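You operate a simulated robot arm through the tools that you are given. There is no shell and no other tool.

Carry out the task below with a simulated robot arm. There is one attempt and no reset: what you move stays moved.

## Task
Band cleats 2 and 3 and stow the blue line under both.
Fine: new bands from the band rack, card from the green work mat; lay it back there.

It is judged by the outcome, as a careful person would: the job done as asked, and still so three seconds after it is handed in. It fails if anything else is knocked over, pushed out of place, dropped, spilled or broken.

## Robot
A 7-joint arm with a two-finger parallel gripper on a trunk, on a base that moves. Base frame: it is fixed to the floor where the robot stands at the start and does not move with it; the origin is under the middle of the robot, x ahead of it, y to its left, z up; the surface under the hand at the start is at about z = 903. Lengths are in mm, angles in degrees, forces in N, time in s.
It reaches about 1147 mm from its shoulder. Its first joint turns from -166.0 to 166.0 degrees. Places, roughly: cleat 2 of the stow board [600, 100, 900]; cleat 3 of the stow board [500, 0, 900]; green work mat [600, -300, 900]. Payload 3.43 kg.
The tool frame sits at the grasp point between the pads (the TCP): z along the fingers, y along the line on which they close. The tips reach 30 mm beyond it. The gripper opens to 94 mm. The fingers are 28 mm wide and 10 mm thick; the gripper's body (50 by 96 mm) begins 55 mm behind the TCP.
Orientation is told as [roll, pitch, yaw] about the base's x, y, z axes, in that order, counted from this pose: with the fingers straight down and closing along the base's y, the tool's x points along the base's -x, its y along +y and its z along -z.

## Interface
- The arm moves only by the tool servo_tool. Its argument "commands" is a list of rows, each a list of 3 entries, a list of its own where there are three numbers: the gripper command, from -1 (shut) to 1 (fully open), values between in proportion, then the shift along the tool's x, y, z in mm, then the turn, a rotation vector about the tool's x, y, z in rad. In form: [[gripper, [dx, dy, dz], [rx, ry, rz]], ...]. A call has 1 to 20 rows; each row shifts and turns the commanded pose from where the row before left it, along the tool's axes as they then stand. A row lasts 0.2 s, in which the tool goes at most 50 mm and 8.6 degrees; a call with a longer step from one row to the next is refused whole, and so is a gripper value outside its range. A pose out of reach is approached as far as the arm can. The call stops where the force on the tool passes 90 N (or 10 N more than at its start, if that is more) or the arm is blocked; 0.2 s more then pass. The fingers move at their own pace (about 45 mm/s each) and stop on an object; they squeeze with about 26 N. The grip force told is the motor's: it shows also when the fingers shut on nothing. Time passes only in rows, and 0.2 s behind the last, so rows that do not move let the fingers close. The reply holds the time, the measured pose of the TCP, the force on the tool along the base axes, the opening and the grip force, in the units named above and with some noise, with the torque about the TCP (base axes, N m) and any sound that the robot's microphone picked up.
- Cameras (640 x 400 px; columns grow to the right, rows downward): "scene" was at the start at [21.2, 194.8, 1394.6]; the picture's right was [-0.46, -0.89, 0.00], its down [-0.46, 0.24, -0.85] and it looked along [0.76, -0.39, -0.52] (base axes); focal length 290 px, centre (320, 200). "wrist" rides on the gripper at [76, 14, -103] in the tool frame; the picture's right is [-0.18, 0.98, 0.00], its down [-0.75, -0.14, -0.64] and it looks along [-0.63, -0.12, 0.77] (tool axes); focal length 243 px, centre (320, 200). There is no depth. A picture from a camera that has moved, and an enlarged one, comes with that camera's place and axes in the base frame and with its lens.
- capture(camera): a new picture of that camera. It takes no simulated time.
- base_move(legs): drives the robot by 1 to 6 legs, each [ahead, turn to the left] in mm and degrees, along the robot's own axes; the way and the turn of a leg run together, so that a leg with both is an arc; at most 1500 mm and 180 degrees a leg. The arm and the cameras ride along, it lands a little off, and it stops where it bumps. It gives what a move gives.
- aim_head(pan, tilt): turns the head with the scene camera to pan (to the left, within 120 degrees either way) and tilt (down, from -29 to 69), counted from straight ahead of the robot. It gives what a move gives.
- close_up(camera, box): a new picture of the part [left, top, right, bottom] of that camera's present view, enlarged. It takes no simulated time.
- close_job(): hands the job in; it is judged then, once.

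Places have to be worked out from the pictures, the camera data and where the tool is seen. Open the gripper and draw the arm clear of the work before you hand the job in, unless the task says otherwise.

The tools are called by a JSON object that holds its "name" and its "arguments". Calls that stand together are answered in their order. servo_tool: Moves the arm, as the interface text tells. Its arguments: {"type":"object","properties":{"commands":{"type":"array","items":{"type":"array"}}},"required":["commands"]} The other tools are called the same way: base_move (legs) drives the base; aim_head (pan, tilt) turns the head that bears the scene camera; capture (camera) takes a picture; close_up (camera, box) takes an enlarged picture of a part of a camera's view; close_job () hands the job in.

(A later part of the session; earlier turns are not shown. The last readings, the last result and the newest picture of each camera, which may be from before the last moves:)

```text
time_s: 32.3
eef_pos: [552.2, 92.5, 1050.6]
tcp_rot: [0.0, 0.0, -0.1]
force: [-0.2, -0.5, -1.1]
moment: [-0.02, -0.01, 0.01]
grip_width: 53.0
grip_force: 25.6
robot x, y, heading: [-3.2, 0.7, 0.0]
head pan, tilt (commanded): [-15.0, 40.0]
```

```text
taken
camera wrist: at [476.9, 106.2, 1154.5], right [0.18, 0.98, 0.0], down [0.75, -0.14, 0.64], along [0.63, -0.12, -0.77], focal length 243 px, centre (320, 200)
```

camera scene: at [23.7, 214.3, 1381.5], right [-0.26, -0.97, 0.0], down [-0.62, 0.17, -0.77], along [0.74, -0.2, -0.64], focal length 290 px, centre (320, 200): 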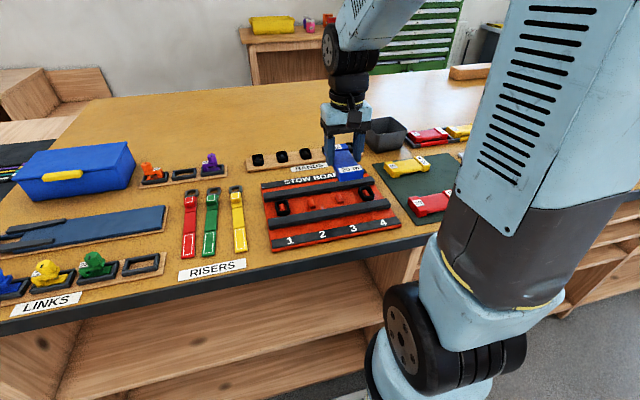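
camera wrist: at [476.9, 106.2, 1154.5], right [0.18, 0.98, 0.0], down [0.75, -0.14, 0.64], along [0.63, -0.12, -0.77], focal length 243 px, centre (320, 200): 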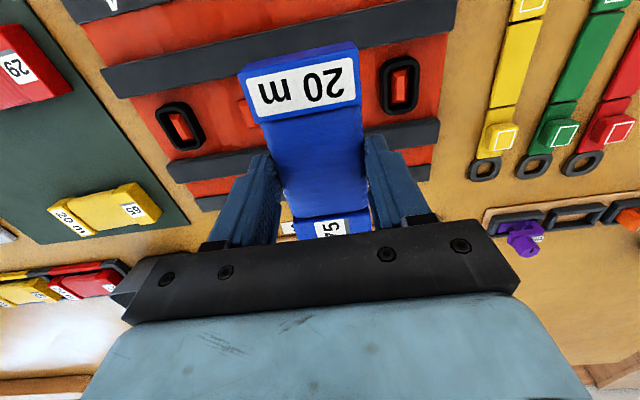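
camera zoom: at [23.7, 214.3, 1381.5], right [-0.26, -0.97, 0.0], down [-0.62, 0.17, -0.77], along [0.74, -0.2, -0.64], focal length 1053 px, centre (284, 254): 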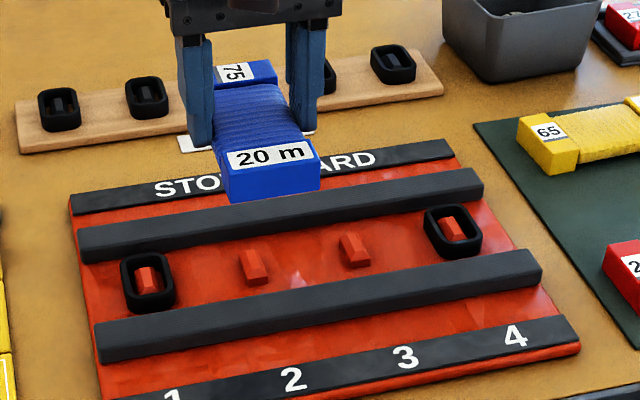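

No line shows up on bare cleats, so bands evidently come first. I'll return the card to its place on the mat for now: travel back at height and rotate to its original yaw.

{"name": "servo_tool", "arguments": {"commands": [[-1, [0, -40, 0], [0, 0, 0]], [-1, [0, -40, 0], [0, 0, 0]], [-1, [0, -40, 0], [0, 0, 0]], [-1, [0, -40, 0], [0, 0, 0]], [-1, [0, -40, 0], [0, 0, 0]], [-1, [0, -40, 0], [0, 0, 0]], [-1, [0, -40, 0], [0, 0, 0]], [-1, [0, -40, 0], [0, 0, 0]], [-1, [0, -40, 0], [0, 0, 0]], [-1, [-2, -41.5, 0], [0, 0, 0]], [-1, [0, 0, 0], [0, 0, 0]]]}}

{"name": "servo_tool", "arguments": {"commands": [[-1, [0, 0, 0], [0, 0, -0.1384]], [-1, [0, 0, 0], [0, 0, -0.1384]], [-1, [0, 0, 0], [0, 0, -0.1384]], [-1, [0, 0, 0], [0, 0, -0.1384]], [-1, [0, 0, 0], [0, 0, -0.1384]], [-1, [0, 0, 0], [0, 0, -0.1384]], [-1, [0, 0, 0], [0, 0, -0.1384]], [-1, [0, 0, 0], [0, 0, -0.1384]], [-1, [0, 0, 0], [0, 0, -0.1384]], [-1, [0, 0, 0], [0, 0, -0.1384]], [-1, [0, 0, 0], [0, 0, -0.1384]], [-1, [0, 0, 0], [0, 0, 0]]]}}

{"name": "capture", "arguments": {"camera": "wrist"}}

```text
time_s: 34.7
eef_pos: [554.4, -309.4, 1050.5]
tcp_rot: [0.0, 0.0, 0.0]
force: [0.3, -0.4, -0.5]
moment: [-0.02, -0.01, -0.02]
grip_width: 53.0
grip_force: 26.4
robot x, y, heading: [2.2, -2.1, 0.3]
head pan, tilt (commanded): [-15.0, 40.0]
```

```text
time_s: 37.3
eef_pos: [553.8, -308.4, 1050.8]
tcp_rot: [0.0, 0.0, 87.3]
force: [0.0, -0.6, -0.2]
moment: [-0.01, 0.0, -0.05]
grip_width: 53.0
grip_force: 25.5
robot x, y, heading: [2.5, 3.0, -0.1]
head pan, tilt (commanded): [-15.0, 40.0]
```

```text
taken
camera wrist: at [537.5, -383.9, 1154.1], right [-0.97, 0.23, 0.0], down [0.18, 0.75, 0.64], along [0.15, 0.62, -0.77], focal length 243 px, centre (320, 200)
```

wrist: 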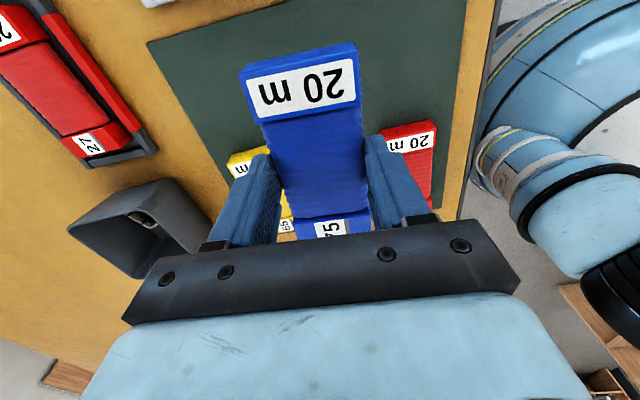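

Pose matches the original pick-up. I'll lower to z≈942 and release, then retreat upward.

{"name": "servo_tool", "arguments": {"commands": [[-1, [0, 0, 30], [0, 0, 0]], [-1, [0, 0, 30], [0, 0, 0]], [-1, [0, 0, 25], [0, 0, 0]], [-1, [0, 0, 15], [0, 0, 0]], [-1, [0, 0, 7], [0, 0, 0]], [-1, [0, 0, 1], [0, 0, 0]], [-1, [0, 0, 0], [0, 0, 0]]]}}

```text
time_s: 38.9
eef_pos: [553.9, -308.6, 943.0]
tcp_rot: [-0.1, 0.1, 87.2]
force: [0.8, -0.6, -0.6]
moment: [0.02, 0.02, -0.01]
grip_width: 52.8
grip_force: 25.8
robot x, y, heading: [-3.4, -3.4, 0.1]
head pan, tilt (commanded): [-15.0, 40.0]
```

Almost on the mat (no contact force yet). One more mm, then open and rise.

{"name": "servo_tool", "arguments": {"commands": [[-1, [0, 0, 1], [0, 0, 0]], [0.4, [0, 0, 0], [0, 0, 0]], [0.9, [0, 0, 0], [0, 0, 0]], [0.9, [0, 0, 0], [0, 0, 0]], [0.9, [0, 0, 0], [0, 0, 0]], [0.9, [0, 0, -20], [0, 0, 0]], [0.9, [0, 0, -40], [0, 0, 0]], [0.9, [0, 0, -40], [0, 0, 0]], [0.9, [0, 0, 0], [0, 0, 0]]]}}

{"name": "capture", "arguments": {"camera": "wrist"}}

```text
time_s: 40.9
eef_pos: [555.2, -306.3, 1042.4]
tcp_rot: [-0.1, 0.0, 87.1]
force: [-0.2, -0.4, -0.1]
moment: [0.03, -0.03, 0.03]
grip_width: 89.6
grip_force: 0.0
robot x, y, heading: [0.7, -2.8, 0.0]
head pan, tilt (commanded): [-15.0, 40.0]
```

```text
taken
camera wrist: at [538.6, -382.6, 1145.5], right [-0.97, 0.23, 0.0], down [0.18, 0.75, 0.64], along [0.15, 0.62, -0.77], focal length 243 px, centre (320, 200)
```

wrist: 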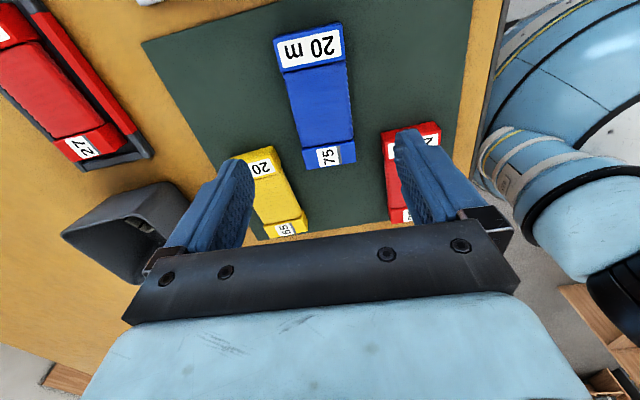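

The card is back on the mat as before. Now the bands: I'll rotate back to yaw 0, set the opening to ~54 mm, and move to view the band rack (bands near x≈780).

{"name": "servo_tool", "arguments": {"commands": [[0.15, [0, 0, 0], [0, 0, 0.1384]], [0.15, [0, 0, 0], [0, 0, 0.1384]], [0.15, [0, 0, 0], [0, 0, 0.1384]], [0.15, [0, 0, 0], [0, 0, 0.1384]], [0.15, [0, 0, 0], [0, 0, 0.1384]], [0.15, [0, 0, 0], [0, 0, 0.1384]], [0.15, [0, 0, 0], [0, 0, 0.1384]], [0.15, [0, 0, 0], [0, 0, 0.1384]], [0.15, [0, 0, 0], [0, 0, 0.1384]], [0.15, [0, 0, 0], [0, 0, 0.1384]], [0.15, [0, 0, 0], [0, 0, 0.1384]], [0.15, [0, 0, 0], [0, 0, 0]]]}}

{"name": "servo_tool", "arguments": {"commands": [[0.15, [-8, 38, -2], [0, 0, 0]], [0.15, [-8, 38, -2], [0, 0, 0]], [0.15, [-8, 38, -2], [0, 0, 0]], [0.15, [-8, 38, -2], [0, 0, 0]], [0.15, [-8, 38, -2], [0, 0, 0]], [0.15, [-8, 38, -2], [0, 0, 0]], [0.15, [-8, 38, -2], [0, 0, 0]], [0.15, [-8, 38, 0], [0, 0, 0]], [0.15, [-8, 38, 0], [0, 0, 0]], [0.15, [-8, 38, 0], [0, 0, 0]], [0.15, [0, 0, 0], [0, 0, 0]]]}}

{"name": "capture", "arguments": {"camera": "wrist"}}

```text
time_s: 43.5
eef_pos: [555.7, -308.5, 1041.0]
tcp_rot: [-0.1, 0.0, -0.1]
force: [-0.6, -0.7, 0.2]
moment: [-0.04, 0.01, 0.01]
grip_width: 54.2
grip_force: 0.0
robot x, y, heading: [2.7, 0.2, 0.1]
head pan, tilt (commanded): [-15.0, 40.0]
```

```text
time_s: 45.9
eef_pos: [635.3, 71.6, 1056.5]
tcp_rot: [0.0, -0.1, -0.1]
force: [-0.2, 0.9, -0.7]
moment: [0.01, 0.04, 0.0]
grip_width: 54.2
grip_force: 0.1
robot x, y, heading: [0.2, 3.4, -0.6]
head pan, tilt (commanded): [-15.0, 40.0]
```

```text
taken
camera wrist: at [559.4, 86.8, 1160.4], right [0.19, 0.98, 0.0], down [0.75, -0.14, 0.64], along [0.63, -0.12, -0.77], focal length 243 px, centre (320, 200)
```

wrist: 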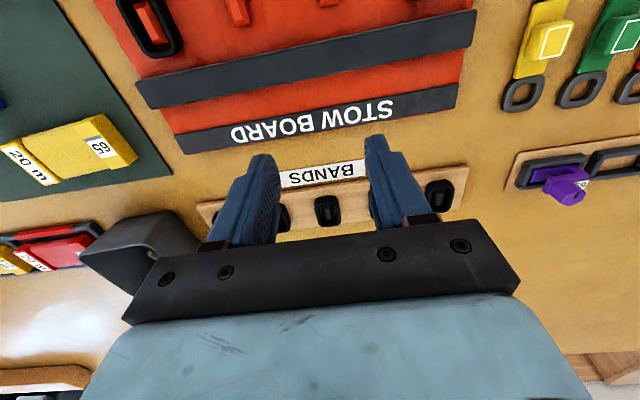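

A band sits at about (772, 57). I'll move forward ~60 mm and zoom for precise measurement.

{"name": "servo_tool", "arguments": {"commands": [[0.15, [-30, -5, 0], [0, 0, 0]], [0.15, [-30, -5, 0], [0, 0, 0]], [0.15, [0, 0, 0], [0, 0, 0]]]}}

{"name": "close_up", "arguments": {"camera": "wrist", "box": [220, 100, 420, 225]}}

```text
time_s: 46.7
eef_pos: [695.4, 62.8, 1054.7]
tcp_rot: [0.1, 0.0, -0.1]
force: [-0.6, -0.9, -0.3]
moment: [0.0, -0.05, 0.01]
grip_width: 53.8
grip_force: 0.1
robot x, y, heading: [-0.6, 0.3, -0.1]
head pan, tilt (commanded): [-15.0, 40.0]
```

```text
3.20 times, centred on (320, 162) of wrist
camera zoom: at [620.2, 76.8, 1158.4], right [0.19, 0.98, 0.0], down [0.75, -0.14, 0.64], along [0.63, -0.12, -0.77], focal length 776 px, centre (320, 320)
```

zoom: 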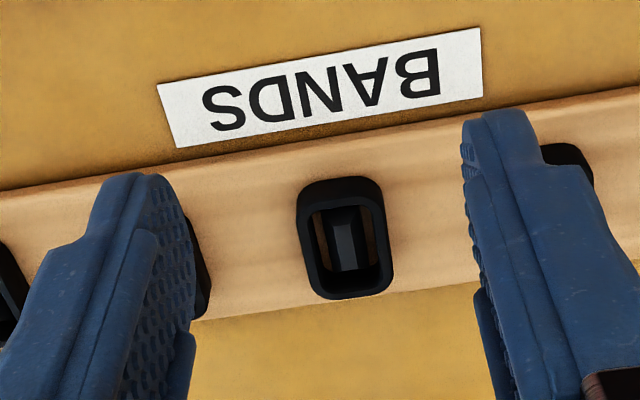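

Band centre ≈ (778.6, 56.4), ~40×30 mm, top z≈927. I'll move over it, descend to z≈975 and check alignment.

{"name": "servo_tool", "arguments": {"commands": [[0.1, [-42, -3, 0], [0, 0, 0]], [0.1, [-41.5, -3.4, 0], [0, 0, 0]], [0.1, [0, 0, 25], [0, 0, 0]], [0.1, [0, 0, 25], [0, 0, 0]], [0.1, [0, 0, 30], [0, 0, 0]], [0.1, [0, 0, 0], [0, 0, 0]]]}}

{"name": "capture", "arguments": {"camera": "wrist"}}

{"name": "close_up", "arguments": {"camera": "wrist", "box": [220, 100, 420, 225]}}

{"name": "capture", "arguments": {"camera": "scene"}}

```text
time_s: 48.1
eef_pos: [776.0, 55.5, 974.7]
tcp_rot: [0.0, -0.1, 0.0]
force: [0.2, 0.8, 0.0]
moment: [0.0, 0.0, 0.02]
grip_width: 51.6
grip_force: 0.1
robot x, y, heading: [1.9, -0.7, -0.3]
head pan, tilt (commanded): [-15.0, 40.0]
```

```text
taken
camera wrist: at [702.4, 69.4, 1078.7], right [0.18, 0.98, 0.0], down [0.75, -0.14, 0.64], along [0.63, -0.12, -0.77], focal length 243 px, centre (320, 200)
```

wrist: 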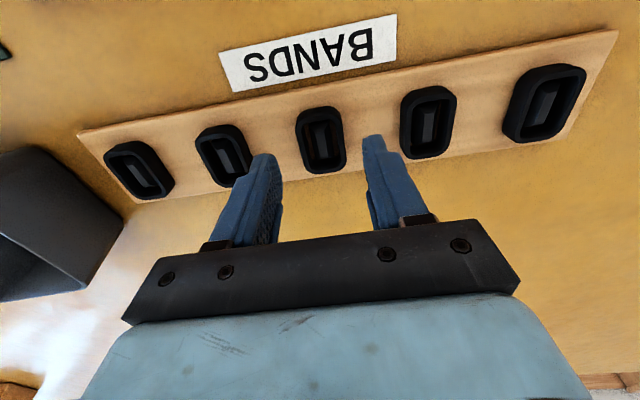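

```text
3.20 times, centred on (320, 162) of wrist
camera zoom: at [702.4, 69.4, 1078.7], right [0.18, 0.98, 0.0], down [0.75, -0.14, 0.64], along [0.63, -0.12, -0.77], focal length 776 px, centre (320, 320)
```

zoom: 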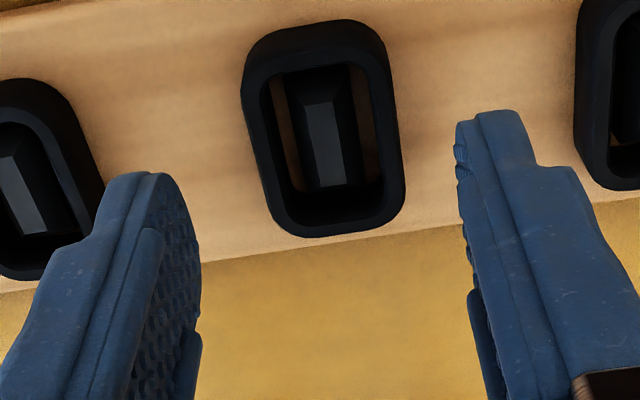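

```text
taken
camera scene: at [24.0, 214.3, 1381.5], right [-0.26, -0.97, 0.0], down [-0.62, 0.17, -0.77], along [0.74, -0.2, -0.64], focal length 290 px, centre (320, 200)
```

scene: 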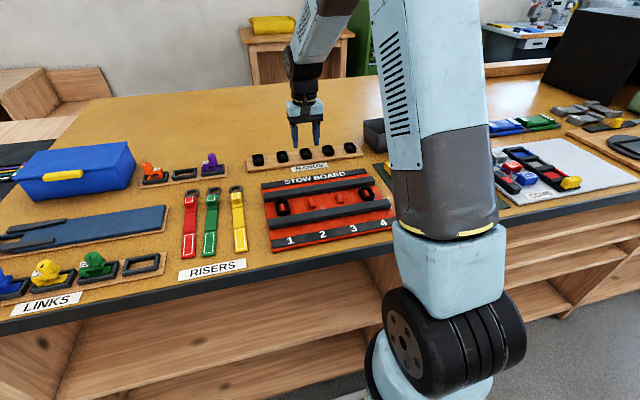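

Alignment is good; band centre ≈ (779.5, 56.4). I'll trim +3 mm in x, +1 in y, and lower so tips are near the rack plate, watching the force.

{"name": "servo_tool", "arguments": {"commands": [[0.1, [-3, 1, 10], [0, 0, 0]], [0.1, [0, 0, 10], [0, 0, 0]], [0.1, [0, 0, 6], [0, 0, 0]], [0.1, [0, 0, 3], [0, 0, 0]], [0.1, [0, 0, 0], [0, 0, 0]]]}}

{"name": "close_up", "arguments": {"camera": "wrist", "box": [220, 80, 420, 225]}}

```text
time_s: 49.3
eef_pos: [780.9, 55.0, 947.2]
tcp_rot: [0.0, 0.1, 0.1]
force: [0.7, -0.3, 0.3]
moment: [0.0, -0.01, -0.03]
grip_width: 51.6
grip_force: 0.1
robot x, y, heading: [-1.7, -0.5, 0.0]
head pan, tilt (commanded): [-15.0, 40.0]
```

```text
2.76 times, centred on (320, 152) of wrist
camera zoom: at [706.0, 70.4, 1050.6], right [0.18, 0.98, 0.0], down [0.75, -0.14, 0.64], along [0.63, -0.12, -0.77], focal length 669 px, centre (320, 331)
```

zoom: 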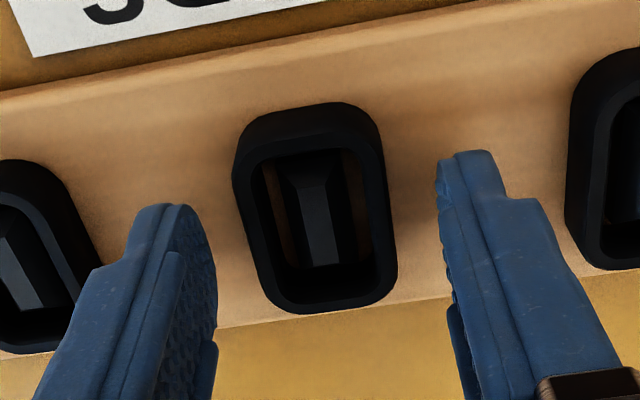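

Tips straddle the band with clearance. I'll lower ~2 mm more and close.

{"name": "servo_tool", "arguments": {"commands": [[0.1, [0, 1, 2], [0, 0, 0]], [0.1, [0, 0, 0], [0, 0, 0]], [-1, [0, 0, 0], [0, 0, 0]], [-1, [0, 0, 0], [0, 0, 0]], [-1, [0, 0, 0], [0, 0, 0]], [-1, [0, 0, 0], [0, 0, 0]]]}}

{"name": "close_up", "arguments": {"camera": "wrist", "box": [220, 80, 420, 225]}}

```text
time_s: 50.7
eef_pos: [781.4, 56.7, 944.6]
tcp_rot: [0.0, -0.1, 0.0]
force: [-0.3, -0.6, 0.9]
moment: [0.03, 0.03, -0.02]
grip_width: 30.4
grip_force: 25.7
robot x, y, heading: [-0.6, 3.8, -0.0]
head pan, tilt (commanded): [-15.0, 40.0]
```

```text
2.76 times, centred on (320, 152) of wrist
camera zoom: at [706.2, 71.5, 1048.9], right [0.18, 0.98, 0.0], down [0.75, -0.14, 0.64], along [0.63, -0.12, -0.77], focal length 669 px, centre (320, 331)
```

zoom: 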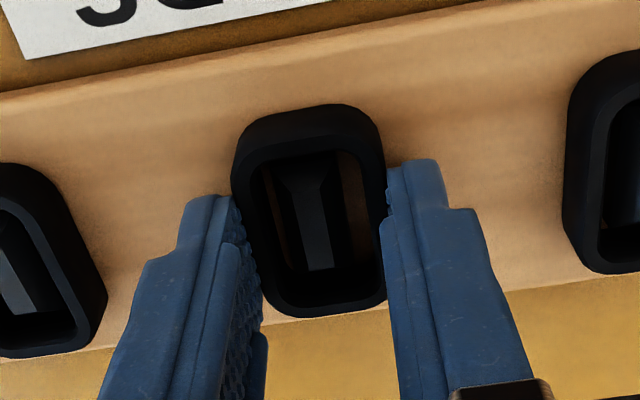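

Band gripped (30.4 mm). I'll lift it straight up off its post.

{"name": "servo_tool", "arguments": {"commands": [[-1, [0, 0, -5], [0, 0, 0]], [-1, [0, 0, -10], [0, 0, 0]], [-1, [0, 0, -20], [0, 0, 0]], [-1, [0, 0, -30], [0, 0, 0]], [-1, [0, 0, 0], [0, 0, 0]]]}}

{"name": "close_up", "arguments": {"camera": "wrist", "box": [200, 60, 440, 225]}}

```text
time_s: 51.9
eef_pos: [781.4, 56.3, 1008.2]
tcp_rot: [0.0, 0.2, 0.0]
force: [-0.3, 0.3, 0.5]
moment: [0.01, 0.0, 0.02]
grip_width: 30.1
grip_force: 25.8
robot x, y, heading: [4.0, -0.8, 0.0]
head pan, tilt (commanded): [-15.0, 40.0]
```

```text
2.42 times, centred on (320, 142) of wrist
camera zoom: at [707.0, 70.8, 1112.9], right [0.18, 0.98, 0.0], down [0.75, -0.14, 0.64], along [0.63, -0.12, -0.77], focal length 588 px, centre (320, 339)
```

zoom: 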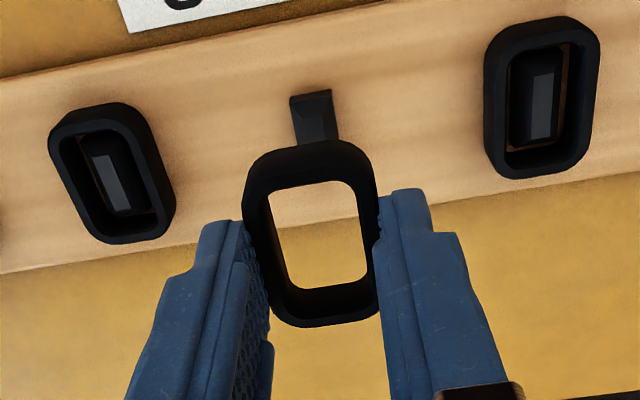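

The band is lifted cleanly; the aligned post shows at a known spot in the view, which I can use as a visual reference. I'll carry it to above cleat 2 at about (551, 92).

{"name": "servo_tool", "arguments": {"commands": [[-1, [38.4, 6, 0], [0, 0, 0]], [-1, [38.4, 6, 0], [0, 0, 0]], [-1, [38.4, 6, 0], [0, 0, 0]], [-1, [38.4, 6, 0], [0, 0, 0]], [-1, [38.4, 6, 0], [0, 0, 0]], [-1, [38.4, 6, 0], [0, 0, 0]], [-1, [0, 0, 0], [0, 0, 0]]]}}

{"name": "close_up", "arguments": {"camera": "wrist", "box": [200, 60, 440, 225]}}

{"name": "close_up", "arguments": {"camera": "scene", "box": [250, 130, 410, 240]}}

```text
time_s: 53.5
eef_pos: [549.1, 93.2, 1010.4]
tcp_rot: [0.0, 0.0, 0.0]
force: [0.2, 0.2, 0.2]
moment: [-0.02, -0.02, 0.0]
grip_width: 30.4
grip_force: 25.7
robot x, y, heading: [-0.6, -1.2, 0.0]
head pan, tilt (commanded): [-15.0, 40.0]
```

```text
2.42 times, centred on (320, 142) of wrist
camera zoom: at [474.8, 107.3, 1114.0], right [0.18, 0.98, 0.0], down [0.75, -0.14, 0.64], along [0.63, -0.12, -0.77], focal length 588 px, centre (320, 339)
```

zoom: 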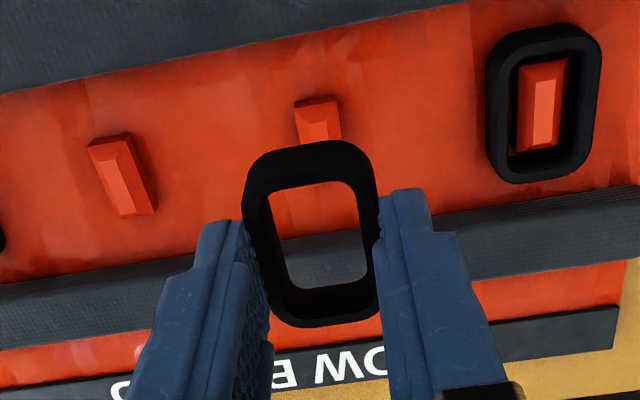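

```text
3.64 times, centred on (330, 185) of scene
camera zoom: at [23.7, 214.3, 1381.5], right [-0.26, -0.97, 0.0], down [-0.62, 0.17, -0.77], along [0.74, -0.2, -0.64], focal length 1053 px, centre (284, 254)
```

zoom: 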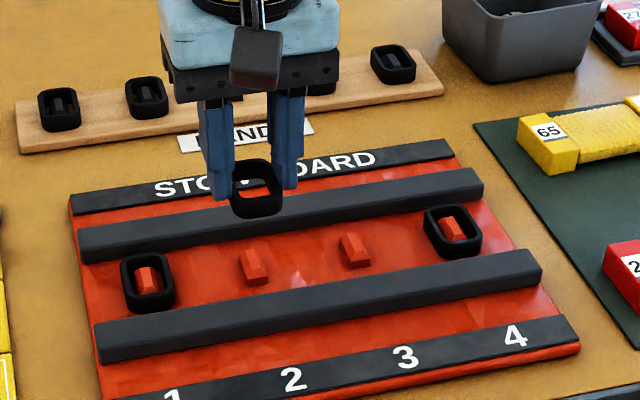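

The cleat appears almost exactly where the aligned post did (within ~2 mm). I'll trim +1.5 mm in x, +1 mm in y and lower to ~20 mm above seating, then check.

{"name": "servo_tool", "arguments": {"commands": [[-1, [-1.5, 1, 20], [0, 0, 0]], [-1, [0, 0, 20], [0, 0, 0]], [-1, [0, 0, 0], [0, 0, 0]]]}}

{"name": "close_up", "arguments": {"camera": "wrist", "box": [200, 60, 440, 225]}}

{"name": "close_up", "arguments": {"camera": "scene", "box": [270, 160, 370, 230]}}

```text
time_s: 54.3
eef_pos: [552.1, 95.3, 969.5]
tcp_rot: [0.0, 0.0, 0.0]
force: [-0.2, 0.1, -0.3]
moment: [0.01, -0.05, 0.02]
grip_width: 30.5
grip_force: 25.8
robot x, y, heading: [-0.4, 2.8, 0.0]
head pan, tilt (commanded): [-15.0, 40.0]
```

```text
2.42 times, centred on (320, 142) of wrist
camera zoom: at [477.0, 109.2, 1072.7], right [0.18, 0.98, 0.0], down [0.75, -0.14, 0.64], along [0.63, -0.12, -0.77], focal length 588 px, centre (320, 339)
```

zoom: 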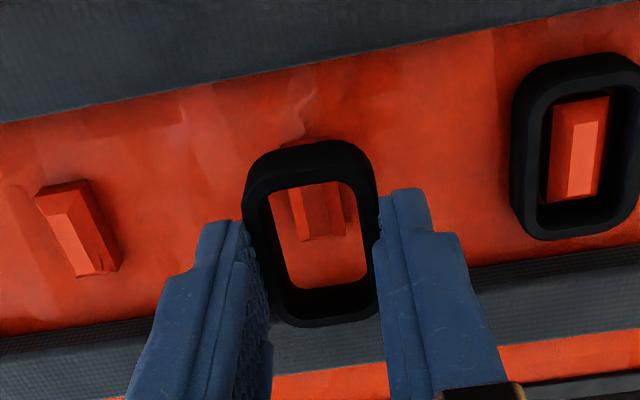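

```text
5.71 times, centred on (320, 195) of scene
camera zoom: at [23.7, 214.3, 1381.5], right [-0.26, -0.97, 0.0], down [-0.62, 0.17, -0.77], along [0.74, -0.2, -0.64], focal length 1654 px, centre (320, 229)
```

zoom: 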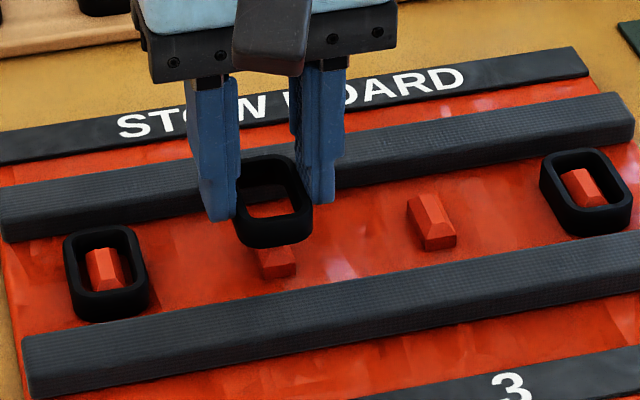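

Through the band's opening the cleat is centred (cleat ≈ (551, 94.3)). I'll lower to seat it, watching contact force.

{"name": "servo_tool", "arguments": {"commands": [[-1, [0, -0.5, 8], [0, 0, 0]], [-1, [0, 0, 8], [0, 0, 0]], [-1, [0, 0, 5], [0, 0, 0]], [-1, [0, 0, 2], [0, 0, 0]], [-1, [0, 0, 0], [0, 0, 0]]]}}

{"name": "close_up", "arguments": {"camera": "wrist", "box": [200, 60, 440, 225]}}

{"name": "close_up", "arguments": {"camera": "scene", "box": [270, 160, 370, 230]}}

```text
time_s: 55.5
eef_pos: [551.5, 93.0, 945.5]
tcp_rot: [0.1, 0.0, 0.0]
force: [0.5, 0.7, -0.3]
moment: [-0.01, -0.02, 0.0]
grip_width: 30.2
grip_force: 25.8
robot x, y, heading: [1.0, -1.1, 0.2]
head pan, tilt (commanded): [-15.0, 40.0]
```

```text
2.42 times, centred on (320, 142) of wrist
camera zoom: at [476.8, 108.6, 1050.0], right [0.18, 0.98, 0.0], down [0.75, -0.14, 0.64], along [0.63, -0.12, -0.77], focal length 588 px, centre (320, 339)
```

zoom: 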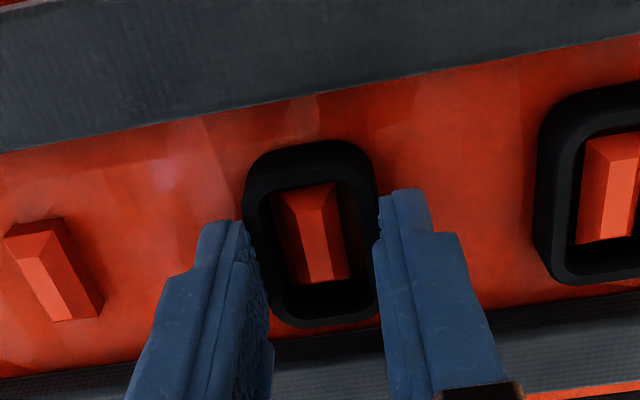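

```text
5.71 times, centred on (320, 195) of scene
camera zoom: at [23.7, 214.3, 1381.5], right [-0.26, -0.97, 0.0], down [-0.62, 0.17, -0.77], along [0.74, -0.2, -0.64], focal length 1654 px, centre (320, 229)
```

zoom: 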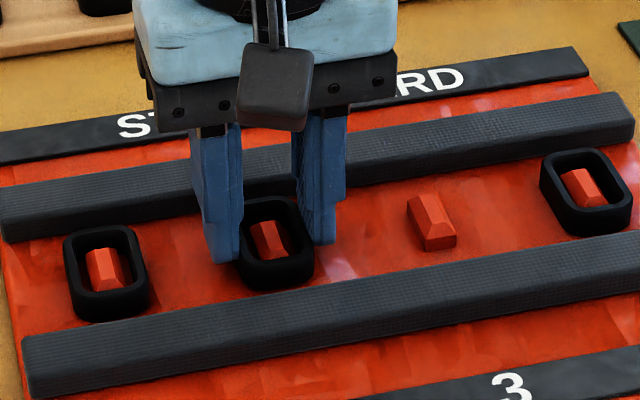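

The band surrounds cleat 2, no contact yet. I'll lower 1 mm at a time until it touches the board.

{"name": "servo_tool", "arguments": {"commands": [[-1, [0, 0, 1], [0, 0, 0]], [-1, [0, 0, 1], [0, 0, 0]], [-1, [0, 0, 0], [0, 0, 0]]]}}

```text
time_s: 56.3
eef_pos: [551.6, 94.3, 945.3]
tcp_rot: [0.1, 0.0, 0.1]
force: [0.8, 0.0, 15.7]
moment: [0.02, 0.04, -0.01]
grip_width: 30.5
grip_force: 26.1
robot x, y, heading: [1.6, 0.4, 0.1]
head pan, tilt (commanded): [-15.0, 40.0]
```

Seated on the board (15.7 N). I'll release with limited opening (≈46 mm) and rise straight up.

{"name": "servo_tool", "arguments": {"commands": [[-1, [0, 0, -1], [0, 0, 0]], [-0.3, [0, 0, 0], [0, 0, 0]], [0.0, [0, 0, 0], [0, 0, 0]], [0.0, [0, 0, 0], [0, 0, 0]], [0.0, [0, 0, 0], [0, 0, 0]], [0.0, [0, 0, -10], [0, 0, 0]], [0.0, [0, 0, -20], [0, 0, 0]], [0.0, [0, 0, -35], [0, 0, 0]], [0.0, [0, 0, 0], [0, 0, 0]]]}}

{"name": "close_up", "arguments": {"camera": "wrist", "box": [200, 60, 440, 225]}}

{"name": "close_up", "arguments": {"camera": "scene", "box": [250, 130, 410, 240]}}

```text
time_s: 58.3
eef_pos: [550.8, 93.1, 1010.7]
tcp_rot: [0.0, 0.1, -0.1]
force: [-0.8, -0.3, 1.2]
moment: [-0.02, 0.0, 0.0]
grip_width: 47.1
grip_force: 0.1
robot x, y, heading: [0.6, 0.7, 0.2]
head pan, tilt (commanded): [-15.0, 40.0]
```

```text
2.42 times, centred on (320, 142) of wrist
camera zoom: at [476.2, 108.5, 1115.2], right [0.18, 0.98, 0.0], down [0.75, -0.14, 0.64], along [0.63, -0.12, -0.77], focal length 588 px, centre (320, 339)
```

zoom: 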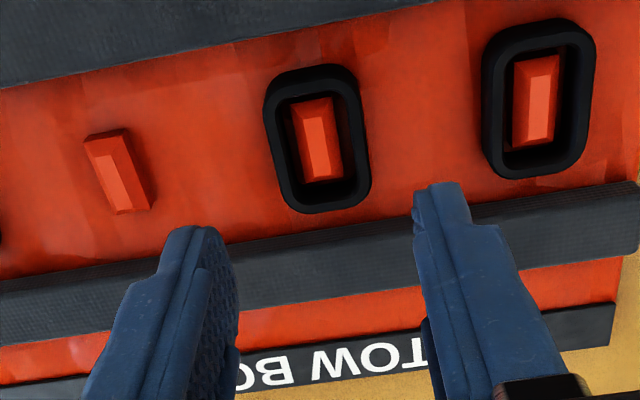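

```text
3.64 times, centred on (330, 185) of scene
camera zoom: at [23.7, 214.3, 1381.5], right [-0.26, -0.97, 0.0], down [-0.62, 0.17, -0.77], along [0.74, -0.2, -0.64], focal length 1053 px, centre (284, 254)
```

zoom: 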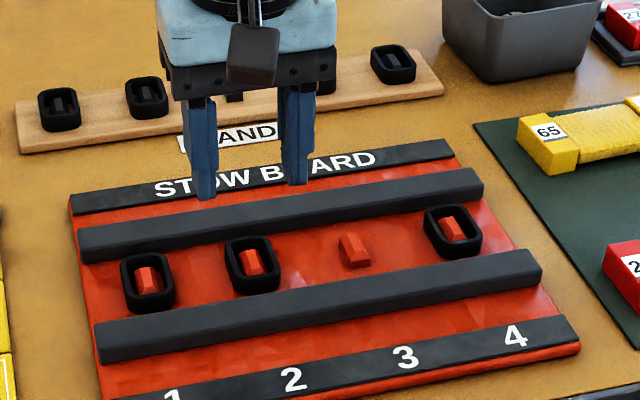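

Band 1 is well seated on cleat 2. Next I'll fetch a second band: moving to view the rack's band near y≈−14.

{"name": "servo_tool", "arguments": {"commands": [[0.1, [0, 0, -30], [0, 0, 0]], [0.1, [-36, -25, -3], [0, 0, 0]], [0.1, [-36, -25, -3], [0, 0, 0]], [0.1, [-36, -25, -3], [0, 0, 0]], [0.1, [-36, -25, -3], [0, 0, 0]], [0.1, [0, 0, 0], [0, 0, 0]]]}}

{"name": "close_up", "arguments": {"camera": "wrist", "box": [220, 100, 420, 225]}}

```text
time_s: 59.7
eef_pos: [693.0, -7.2, 1053.7]
tcp_rot: [-0.1, 0.1, 0.0]
force: [-0.7, -0.3, 0.0]
moment: [0.0, -0.02, -0.02]
grip_width: 51.6
grip_force: 0.1
robot x, y, heading: [-1.9, -1.7, -0.1]
head pan, tilt (commanded): [-15.0, 40.0]
```

```text
3.20 times, centred on (320, 162) of wrist
camera zoom: at [617.9, 7.0, 1156.2], right [0.18, 0.98, 0.0], down [0.75, -0.14, 0.64], along [0.63, -0.12, -0.77], focal length 776 px, centre (320, 320)
```

zoom: 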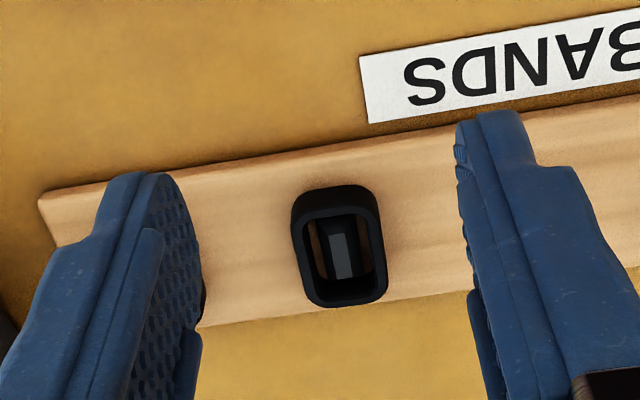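

Second band measured at about (780, −15.4). I'll move over it, descend partway and verify.

{"name": "servo_tool", "arguments": {"commands": [[0.1, [-44, -4, 0], [0, 0, 0]], [0.1, [-43.5, -4, 0], [0, 0, 0]], [0.1, [0, 0, 25], [0, 0, 0]], [0.1, [0, 0, 25], [0, 0, 0]], [0.1, [0, 0, 30], [0, 0, 0]], [0.1, [0, 0, 0], [0, 0, 0]]]}}

{"name": "close_up", "arguments": {"camera": "wrist", "box": [220, 100, 420, 225]}}

```text
time_s: 61.1
eef_pos: [782.1, -13.6, 971.1]
tcp_rot: [0.0, 0.0, 0.0]
force: [-0.5, 0.3, -0.3]
moment: [0.01, -0.03, -0.01]
grip_width: 51.6
grip_force: 0.1
robot x, y, heading: [-1.5, -0.1, 0.2]
head pan, tilt (commanded): [-15.0, 40.0]
```

```text
3.20 times, centred on (320, 162) of wrist
camera zoom: at [707.0, 0.7, 1075.7], right [0.18, 0.98, 0.0], down [0.75, -0.14, 0.64], along [0.63, -0.12, -0.77], focal length 776 px, centre (320, 320)
```

zoom: 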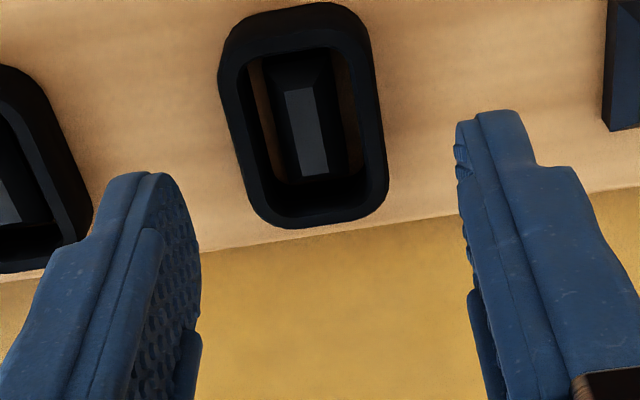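

Band centre ≈ (780, −15.1). I'll trim and descend to grasp height z≈944.6, then close.

{"name": "servo_tool", "arguments": {"commands": [[0.1, [1, -1.3, 10], [0, 0, 0]], [0.1, [0, 0, 9], [0, 0, 0]], [0.1, [0, 0, 6], [0, 0, 0]], [0.1, [0, 0, 1.5], [0, 0, 0]], [0.1, [0, 0, 0], [0, 0, 0]], [-1, [0, 0, 0], [0, 0, 0]], [-1, [0, 0, 0], [0, 0, 0]], [-1, [0, 0, 0], [0, 0, 0]], [-1, [0, 0, 0], [0, 0, 0]]]}}

{"name": "close_up", "arguments": {"camera": "wrist", "box": [220, 80, 420, 225]}}

```text
time_s: 63.1
eef_pos: [781.2, -16.1, 946.9]
tcp_rot: [0.0, 0.0, -0.1]
force: [0.4, -0.3, 0.3]
moment: [-0.03, 0.01, -0.03]
grip_width: 30.4
grip_force: 25.7
robot x, y, heading: [-0.9, -1.4, -0.0]
head pan, tilt (commanded): [-15.0, 40.0]
```

```text
2.76 times, centred on (320, 152) of wrist
camera zoom: at [707.2, -0.8, 1049.9], right [0.18, 0.98, 0.0], down [0.75, -0.14, 0.64], along [0.63, -0.12, -0.77], focal length 669 px, centre (320, 331)
```

zoom: 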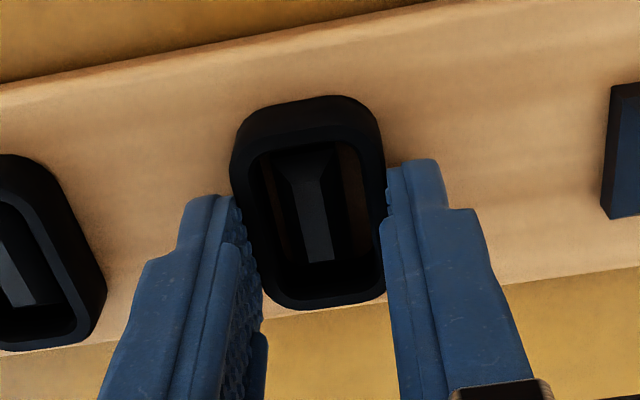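

Second band gripped. Lift straight up, then carry to above cleat 3 at about (551, 24).

{"name": "servo_tool", "arguments": {"commands": [[-1, [0, 0, -5], [0, 0, 0]], [-1, [0, 0, -10], [0, 0, 0]], [-1, [0, 0, -20], [0, 0, 0]], [-1, [0, 0, -30], [0, 0, 0]], [-1, [38.3, 6.6, 0], [0, 0, 0]], [-1, [38.3, 6.6, 0], [0, 0, 0]], [-1, [38.3, 6.6, 0], [0, 0, 0]], [-1, [38.3, 6.6, 0], [0, 0, 0]], [-1, [38.3, 6.6, 0], [0, 0, 0]], [-1, [38.3, 6.6, 0], [0, 0, 0]], [-1, [0, 0, 0], [0, 0, 0]]]}}

{"name": "close_up", "arguments": {"camera": "wrist", "box": [200, 60, 440, 225]}}

{"name": "close_up", "arguments": {"camera": "scene", "box": [250, 130, 410, 240]}}

```text
time_s: 65.5
eef_pos: [551.9, 26.0, 1011.0]
tcp_rot: [0.1, -0.1, -0.1]
force: [-0.3, 0.3, 0.2]
moment: [-0.02, 0.02, 0.0]
grip_width: 30.3
grip_force: 26.0
robot x, y, heading: [-1.8, 2.1, 0.1]
head pan, tilt (commanded): [-15.0, 40.0]
```

```text
2.42 times, centred on (320, 142) of wrist
camera zoom: at [477.4, 39.8, 1114.0], right [0.18, 0.98, 0.0], down [0.75, -0.14, 0.64], along [0.63, -0.12, -0.77], focal length 588 px, centre (320, 339)
```

zoom: 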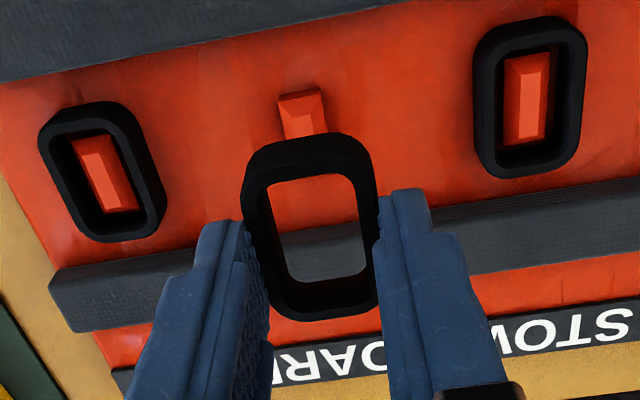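

```text
3.64 times, centred on (330, 185) of scene
camera zoom: at [23.7, 214.3, 1381.5], right [-0.26, -0.97, 0.0], down [-0.62, 0.17, -0.77], along [0.74, -0.2, -0.64], focal length 1053 px, centre (284, 254)
```

zoom: 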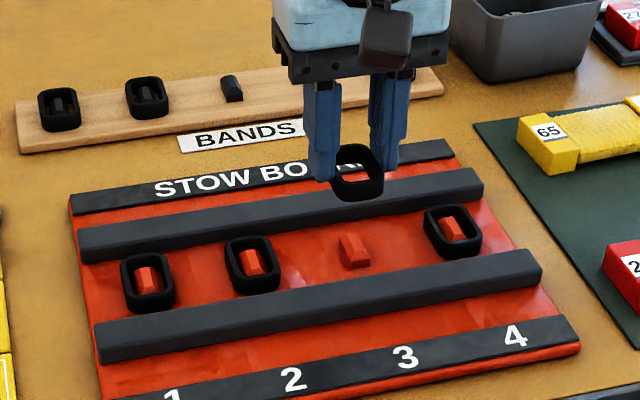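

Cleat 3 appears ~5 mm toward −y relative to the aligned reference. I'll shift −5.3 mm in y, +1.5 mm in x, lower 40 mm and check.

{"name": "servo_tool", "arguments": {"commands": [[-1, [-1.5, -5.3, 0], [0, 0, 0]], [-1, [0, 0, 20], [0, 0, 0]], [-1, [0, 0, 20], [0, 0, 0]], [-1, [0, 0, 0], [0, 0, 0]]]}}

{"name": "close_up", "arguments": {"camera": "wrist", "box": [200, 60, 440, 225]}}

```text
time_s: 66.5
eef_pos: [552.7, 18.1, 971.2]
tcp_rot: [0.0, 0.0, 0.0]
force: [0.2, 1.1, 0.6]
moment: [0.02, 0.0, -0.01]
grip_width: 30.5
grip_force: 25.7
robot x, y, heading: [1.8, -1.8, -0.1]
head pan, tilt (commanded): [-15.0, 40.0]
```

```text
2.42 times, centred on (320, 142) of wrist
camera zoom: at [478.5, 32.7, 1075.2], right [0.18, 0.98, 0.0], down [0.75, -0.14, 0.64], along [0.63, -0.12, -0.77], focal length 588 px, centre (320, 339)
```

zoom: 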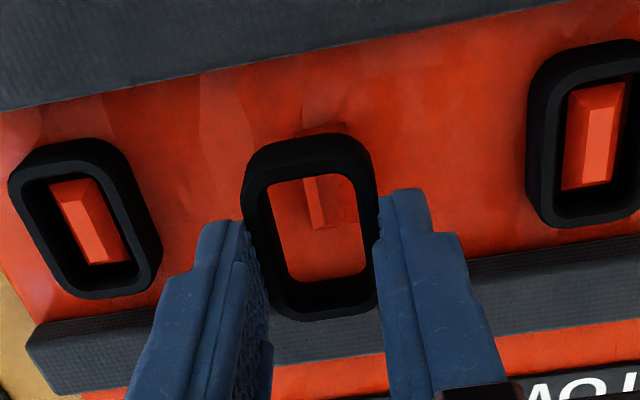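

I'll zoom closer to see the cleat through the band opening.

{"name": "close_up", "arguments": {"camera": "wrist", "box": [280, 100, 360, 200]}}

{"name": "close_up", "arguments": {"camera": "scene", "box": [300, 150, 400, 220]}}

```text
4.00 times, centred on (320, 150) of wrist
camera zoom: at [478.5, 32.7, 1075.2], right [0.18, 0.98, 0.0], down [0.75, -0.14, 0.64], along [0.63, -0.12, -0.77], focal length 970 px, centre (320, 400)
```

zoom: 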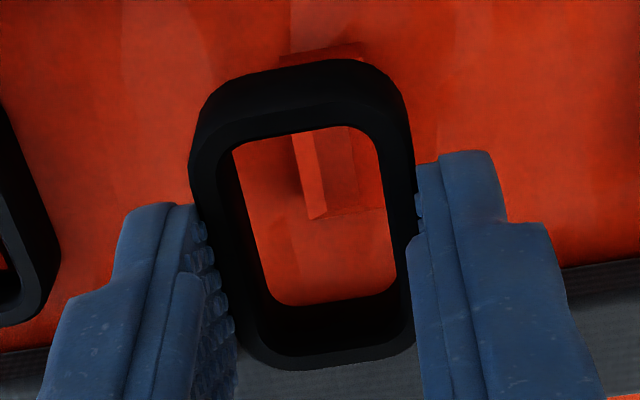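

```text
5.71 times, centred on (350, 185) of scene
camera zoom: at [23.7, 214.3, 1381.5], right [-0.26, -0.97, 0.0], down [-0.62, 0.17, -0.77], along [0.74, -0.2, -0.64], focal length 1654 px, centre (149, 286)
```

zoom: 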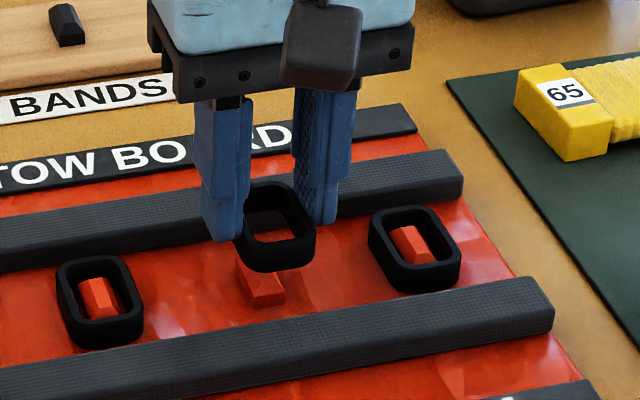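

Band centre y≈20.0 vs cleat y≈21.3; x is fine. I'll shift +1.3 mm in y, lower 14 mm and check again.

{"name": "servo_tool", "arguments": {"commands": [[-1, [0, 1.3, 0], [0, 0, 0]], [-1, [0, 0, 7], [0, 0, 0]], [-1, [0, 0, 5], [0, 0, 0]], [-1, [0, 0, 0], [0, 0, 0]]]}}

{"name": "close_up", "arguments": {"camera": "wrist", "box": [280, 100, 360, 200]}}

```text
time_s: 67.5
eef_pos: [553.6, 19.7, 959.0]
tcp_rot: [0.0, 0.0, 0.0]
force: [-0.3, -0.2, 0.4]
moment: [0.0, 0.0, 0.01]
grip_width: 30.3
grip_force: 26.3
robot x, y, heading: [-0.9, -0.5, 0.1]
head pan, tilt (commanded): [-15.0, 40.0]
```

```text
4.00 times, centred on (320, 150) of wrist
camera zoom: at [479.1, 34.5, 1063.3], right [0.18, 0.98, 0.0], down [0.75, -0.14, 0.64], along [0.63, -0.12, -0.77], focal length 970 px, centre (320, 400)
```

zoom: 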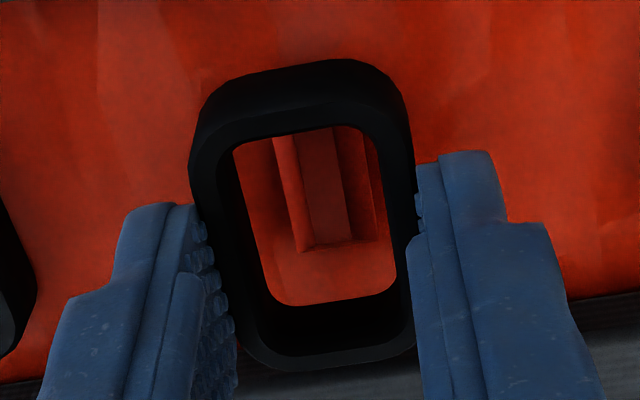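

Now y is centred; band seems ~1.5 mm too far in +x. I'll shift −1.2 mm in x and lower another 8 mm.

{"name": "servo_tool", "arguments": {"commands": [[-1, [1.2, 0, 0], [0, 0, 0]], [-1, [0, 0, 4], [0, 0, 0]], [-1, [0, 0, 4], [0, 0, 0]], [-1, [0, 0, 0], [0, 0, 0]]]}}

{"name": "close_up", "arguments": {"camera": "wrist", "box": [280, 100, 360, 200]}}

```text
time_s: 68.5
eef_pos: [552.2, 19.9, 949.8]
tcp_rot: [0.0, 0.0, -0.1]
force: [0.4, -0.5, 0.1]
moment: [0.02, 0.0, -0.01]
grip_width: 30.4
grip_force: 26.4
robot x, y, heading: [2.1, -1.5, 0.0]
head pan, tilt (commanded): [-15.0, 40.0]
```

```text
4.00 times, centred on (320, 150) of wrist
camera zoom: at [478.1, 34.0, 1054.5], right [0.18, 0.98, 0.0], down [0.75, -0.14, 0.64], along [0.63, -0.12, -0.77], focal length 970 px, centre (320, 400)
```

zoom: 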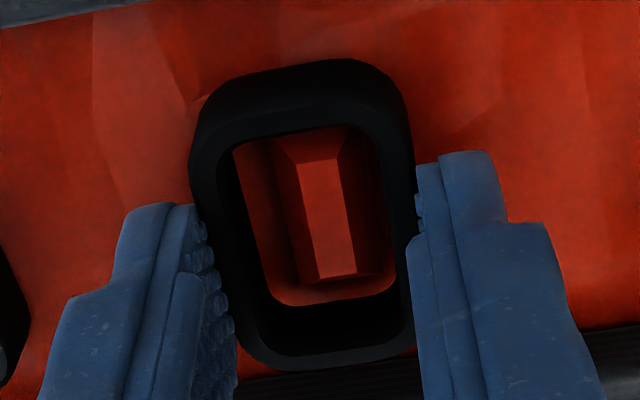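

The cleat sits within the opening with room on all sides. I'll lower the last ~4 mm gently until contact.

{"name": "servo_tool", "arguments": {"commands": [[-1, [0, 0, 2], [0, 0, 0]], [-1, [0, 0, 1], [0, 0, 0]], [-1, [0, 0, 1], [0, 0, 0]], [-1, [0, 0, 0], [0, 0, 0]]]}}

{"name": "close_up", "arguments": {"camera": "wrist", "box": [280, 100, 360, 200]}}

```text
time_s: 69.5
eef_pos: [553.5, 19.3, 947.0]
tcp_rot: [0.1, 0.0, 0.0]
force: [-0.1, -0.4, 0.3]
moment: [0.0, 0.01, 0.02]
grip_width: 30.5
grip_force: 26.4
robot x, y, heading: [3.6, -3.0, 0.1]
head pan, tilt (commanded): [-15.0, 40.0]
```

```text
4.00 times, centred on (320, 150) of wrist
camera zoom: at [478.4, 34.4, 1050.6], right [0.18, 0.98, 0.0], down [0.75, -0.14, 0.64], along [0.63, -0.12, -0.77], focal length 970 px, centre (320, 400)
```

zoom: 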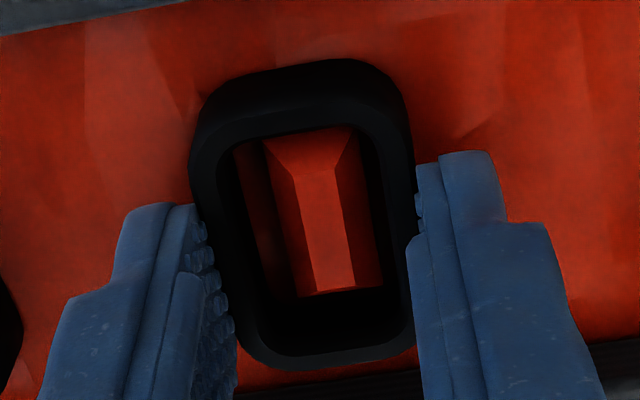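

The cleat is ~1 mm toward +y within the opening; I'll nudge +1 mm in y and settle down to contact.

{"name": "servo_tool", "arguments": {"commands": [[-1, [0, 1, 0], [0, 0, 0]], [-1, [0, 0, 1], [0, 0, 0]], [-1, [0, 0, 1], [0, 0, 0]], [-1, [0, 0, 0], [0, 0, 0]]]}}

```text
time_s: 70.5
eef_pos: [551.3, 21.1, 947.1]
tcp_rot: [-0.1, -0.1, 0.0]
force: [-2.5, -2.0, 24.9]
moment: [-0.06, 0.21, -0.01]
grip_width: 30.3
grip_force: 26.3
robot x, y, heading: [-0.2, 0.2, -0.1]
head pan, tilt (commanded): [-15.0, 40.0]
```

Contact (25 N) at z≈947, consistent with the grasp height of this band (946.9 in the rack). Release and rise.

{"name": "servo_tool", "arguments": {"commands": [[-1, [0, 0, -1.5], [0, 0, 0]], [-0.3, [0, 0, 0], [0, 0, 0]], [0.0, [0, 0, 0], [0, 0, 0]], [0.0, [0, 0, 0], [0, 0, 0]], [0.0, [0, 0, 0], [0, 0, 0]], [0.0, [0, 0, -10], [0, 0, 0]], [0.0, [0, 0, -20], [0, 0, 0]], [0.0, [0, 0, -35], [0, 0, 0]], [0.0, [0, 0, 0], [0, 0, 0]]]}}

{"name": "close_up", "arguments": {"camera": "wrist", "box": [160, 40, 480, 240]}}

{"name": "close_up", "arguments": {"camera": "scene", "box": [250, 130, 410, 240]}}

```text
time_s: 72.5
eef_pos: [551.4, 21.7, 1012.3]
tcp_rot: [0.1, 0.0, -0.1]
force: [0.1, -0.7, -0.5]
moment: [0.01, -0.01, -0.01]
grip_width: 47.1
grip_force: 0.0
robot x, y, heading: [2.1, 2.1, -0.1]
head pan, tilt (commanded): [-15.0, 40.0]
```

```text
2.00 times, centred on (320, 140) of wrist
camera zoom: at [477.5, 36.5, 1115.8], right [0.18, 0.98, 0.0], down [0.75, -0.14, 0.64], along [0.63, -0.12, -0.77], focal length 485 px, centre (320, 320)
```

zoom: 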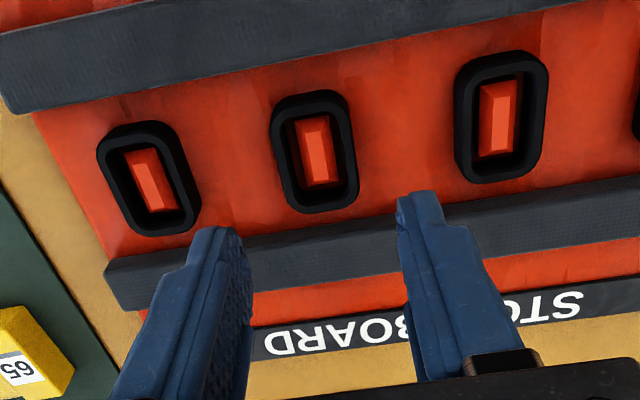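

```text
3.64 times, centred on (330, 185) of scene
camera zoom: at [23.7, 214.3, 1381.5], right [-0.26, -0.97, 0.0], down [-0.62, 0.17, -0.77], along [0.74, -0.2, -0.64], focal length 1053 px, centre (284, 254)
```

zoom: 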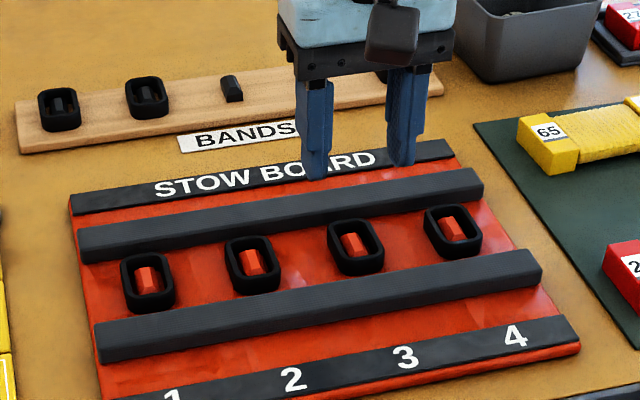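

Both cleats are banded neatly. Now to fetch the blue card: raise, travel to the mat, rotate, and re-check its position.

{"name": "servo_tool", "arguments": {"commands": [[0.0, [0, 0, -30], [0, 0, 0]], [0.3, [-0.4, -41.2, 0], [0, 0, 0]], [0.6, [-0.4, -41.2, 0], [0, 0, 0]], [0.9, [-0.4, -41.2, 0], [0, 0, 0]], [0.9, [-0.4, -41.2, 0], [0, 0, 0]], [0.9, [-0.4, -41.2, 0], [0, 0, 0]], [0.9, [-0.4, -41.2, 0], [0, 0, 0]], [0.9, [-0.4, -41.2, 0], [0, 0, 0]], [0.9, [-0.4, -41.2, 0], [0, 0, 0]], [0.9, [0, 0, 0], [0, 0, 0]]]}}

{"name": "servo_tool", "arguments": {"commands": [[0.9, [0, 0, 0], [0, 0, -0.1384]], [0.9, [0, 0, 0], [0, 0, -0.1384]], [0.9, [0, 0, 0], [0, 0, -0.1384]], [0.9, [0, 0, 0], [0, 0, -0.1384]], [0.9, [0, 0, 0], [0, 0, -0.1384]], [0.9, [0, 0, 0], [0, 0, -0.1384]], [0.9, [0, 0, 0], [0, 0, -0.1384]], [0.9, [0, 0, 0], [0, 0, -0.1384]], [0.9, [0, 0, 0], [0, 0, -0.1384]], [0.9, [0, 0, 0], [0, 0, -0.1384]], [0.9, [0, 0, 0], [0, 0, -0.1384]], [0.9, [0, 0, 0], [0, 0, 0]]]}}

{"name": "capture", "arguments": {"camera": "wrist"}}

```text
time_s: 74.7
eef_pos: [557.9, -308.8, 1041.7]
tcp_rot: [-0.1, 0.0, 0.0]
force: [0.1, 0.5, -0.4]
moment: [0.0, -0.02, 0.0]
grip_width: 89.5
grip_force: 0.1
robot x, y, heading: [-1.1, -1.4, -0.1]
head pan, tilt (commanded): [-15.0, 40.0]
```

```text
time_s: 77.3
eef_pos: [555.6, -309.6, 1042.1]
tcp_rot: [0.0, 0.1, 87.2]
force: [0.3, -0.2, 0.2]
moment: [-0.02, -0.04, -0.01]
grip_width: 89.3
grip_force: 0.1
robot x, y, heading: [0.3, 0.9, -0.1]
head pan, tilt (commanded): [-15.0, 40.0]
```

```text
taken
camera wrist: at [539.6, -384.5, 1145.3], right [-0.97, 0.23, 0.0], down [0.18, 0.75, 0.64], along [0.15, 0.62, -0.77], focal length 243 px, centre (320, 200)
```

wrist: 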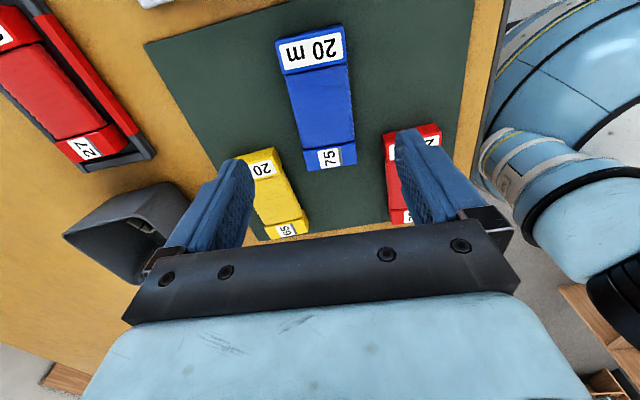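

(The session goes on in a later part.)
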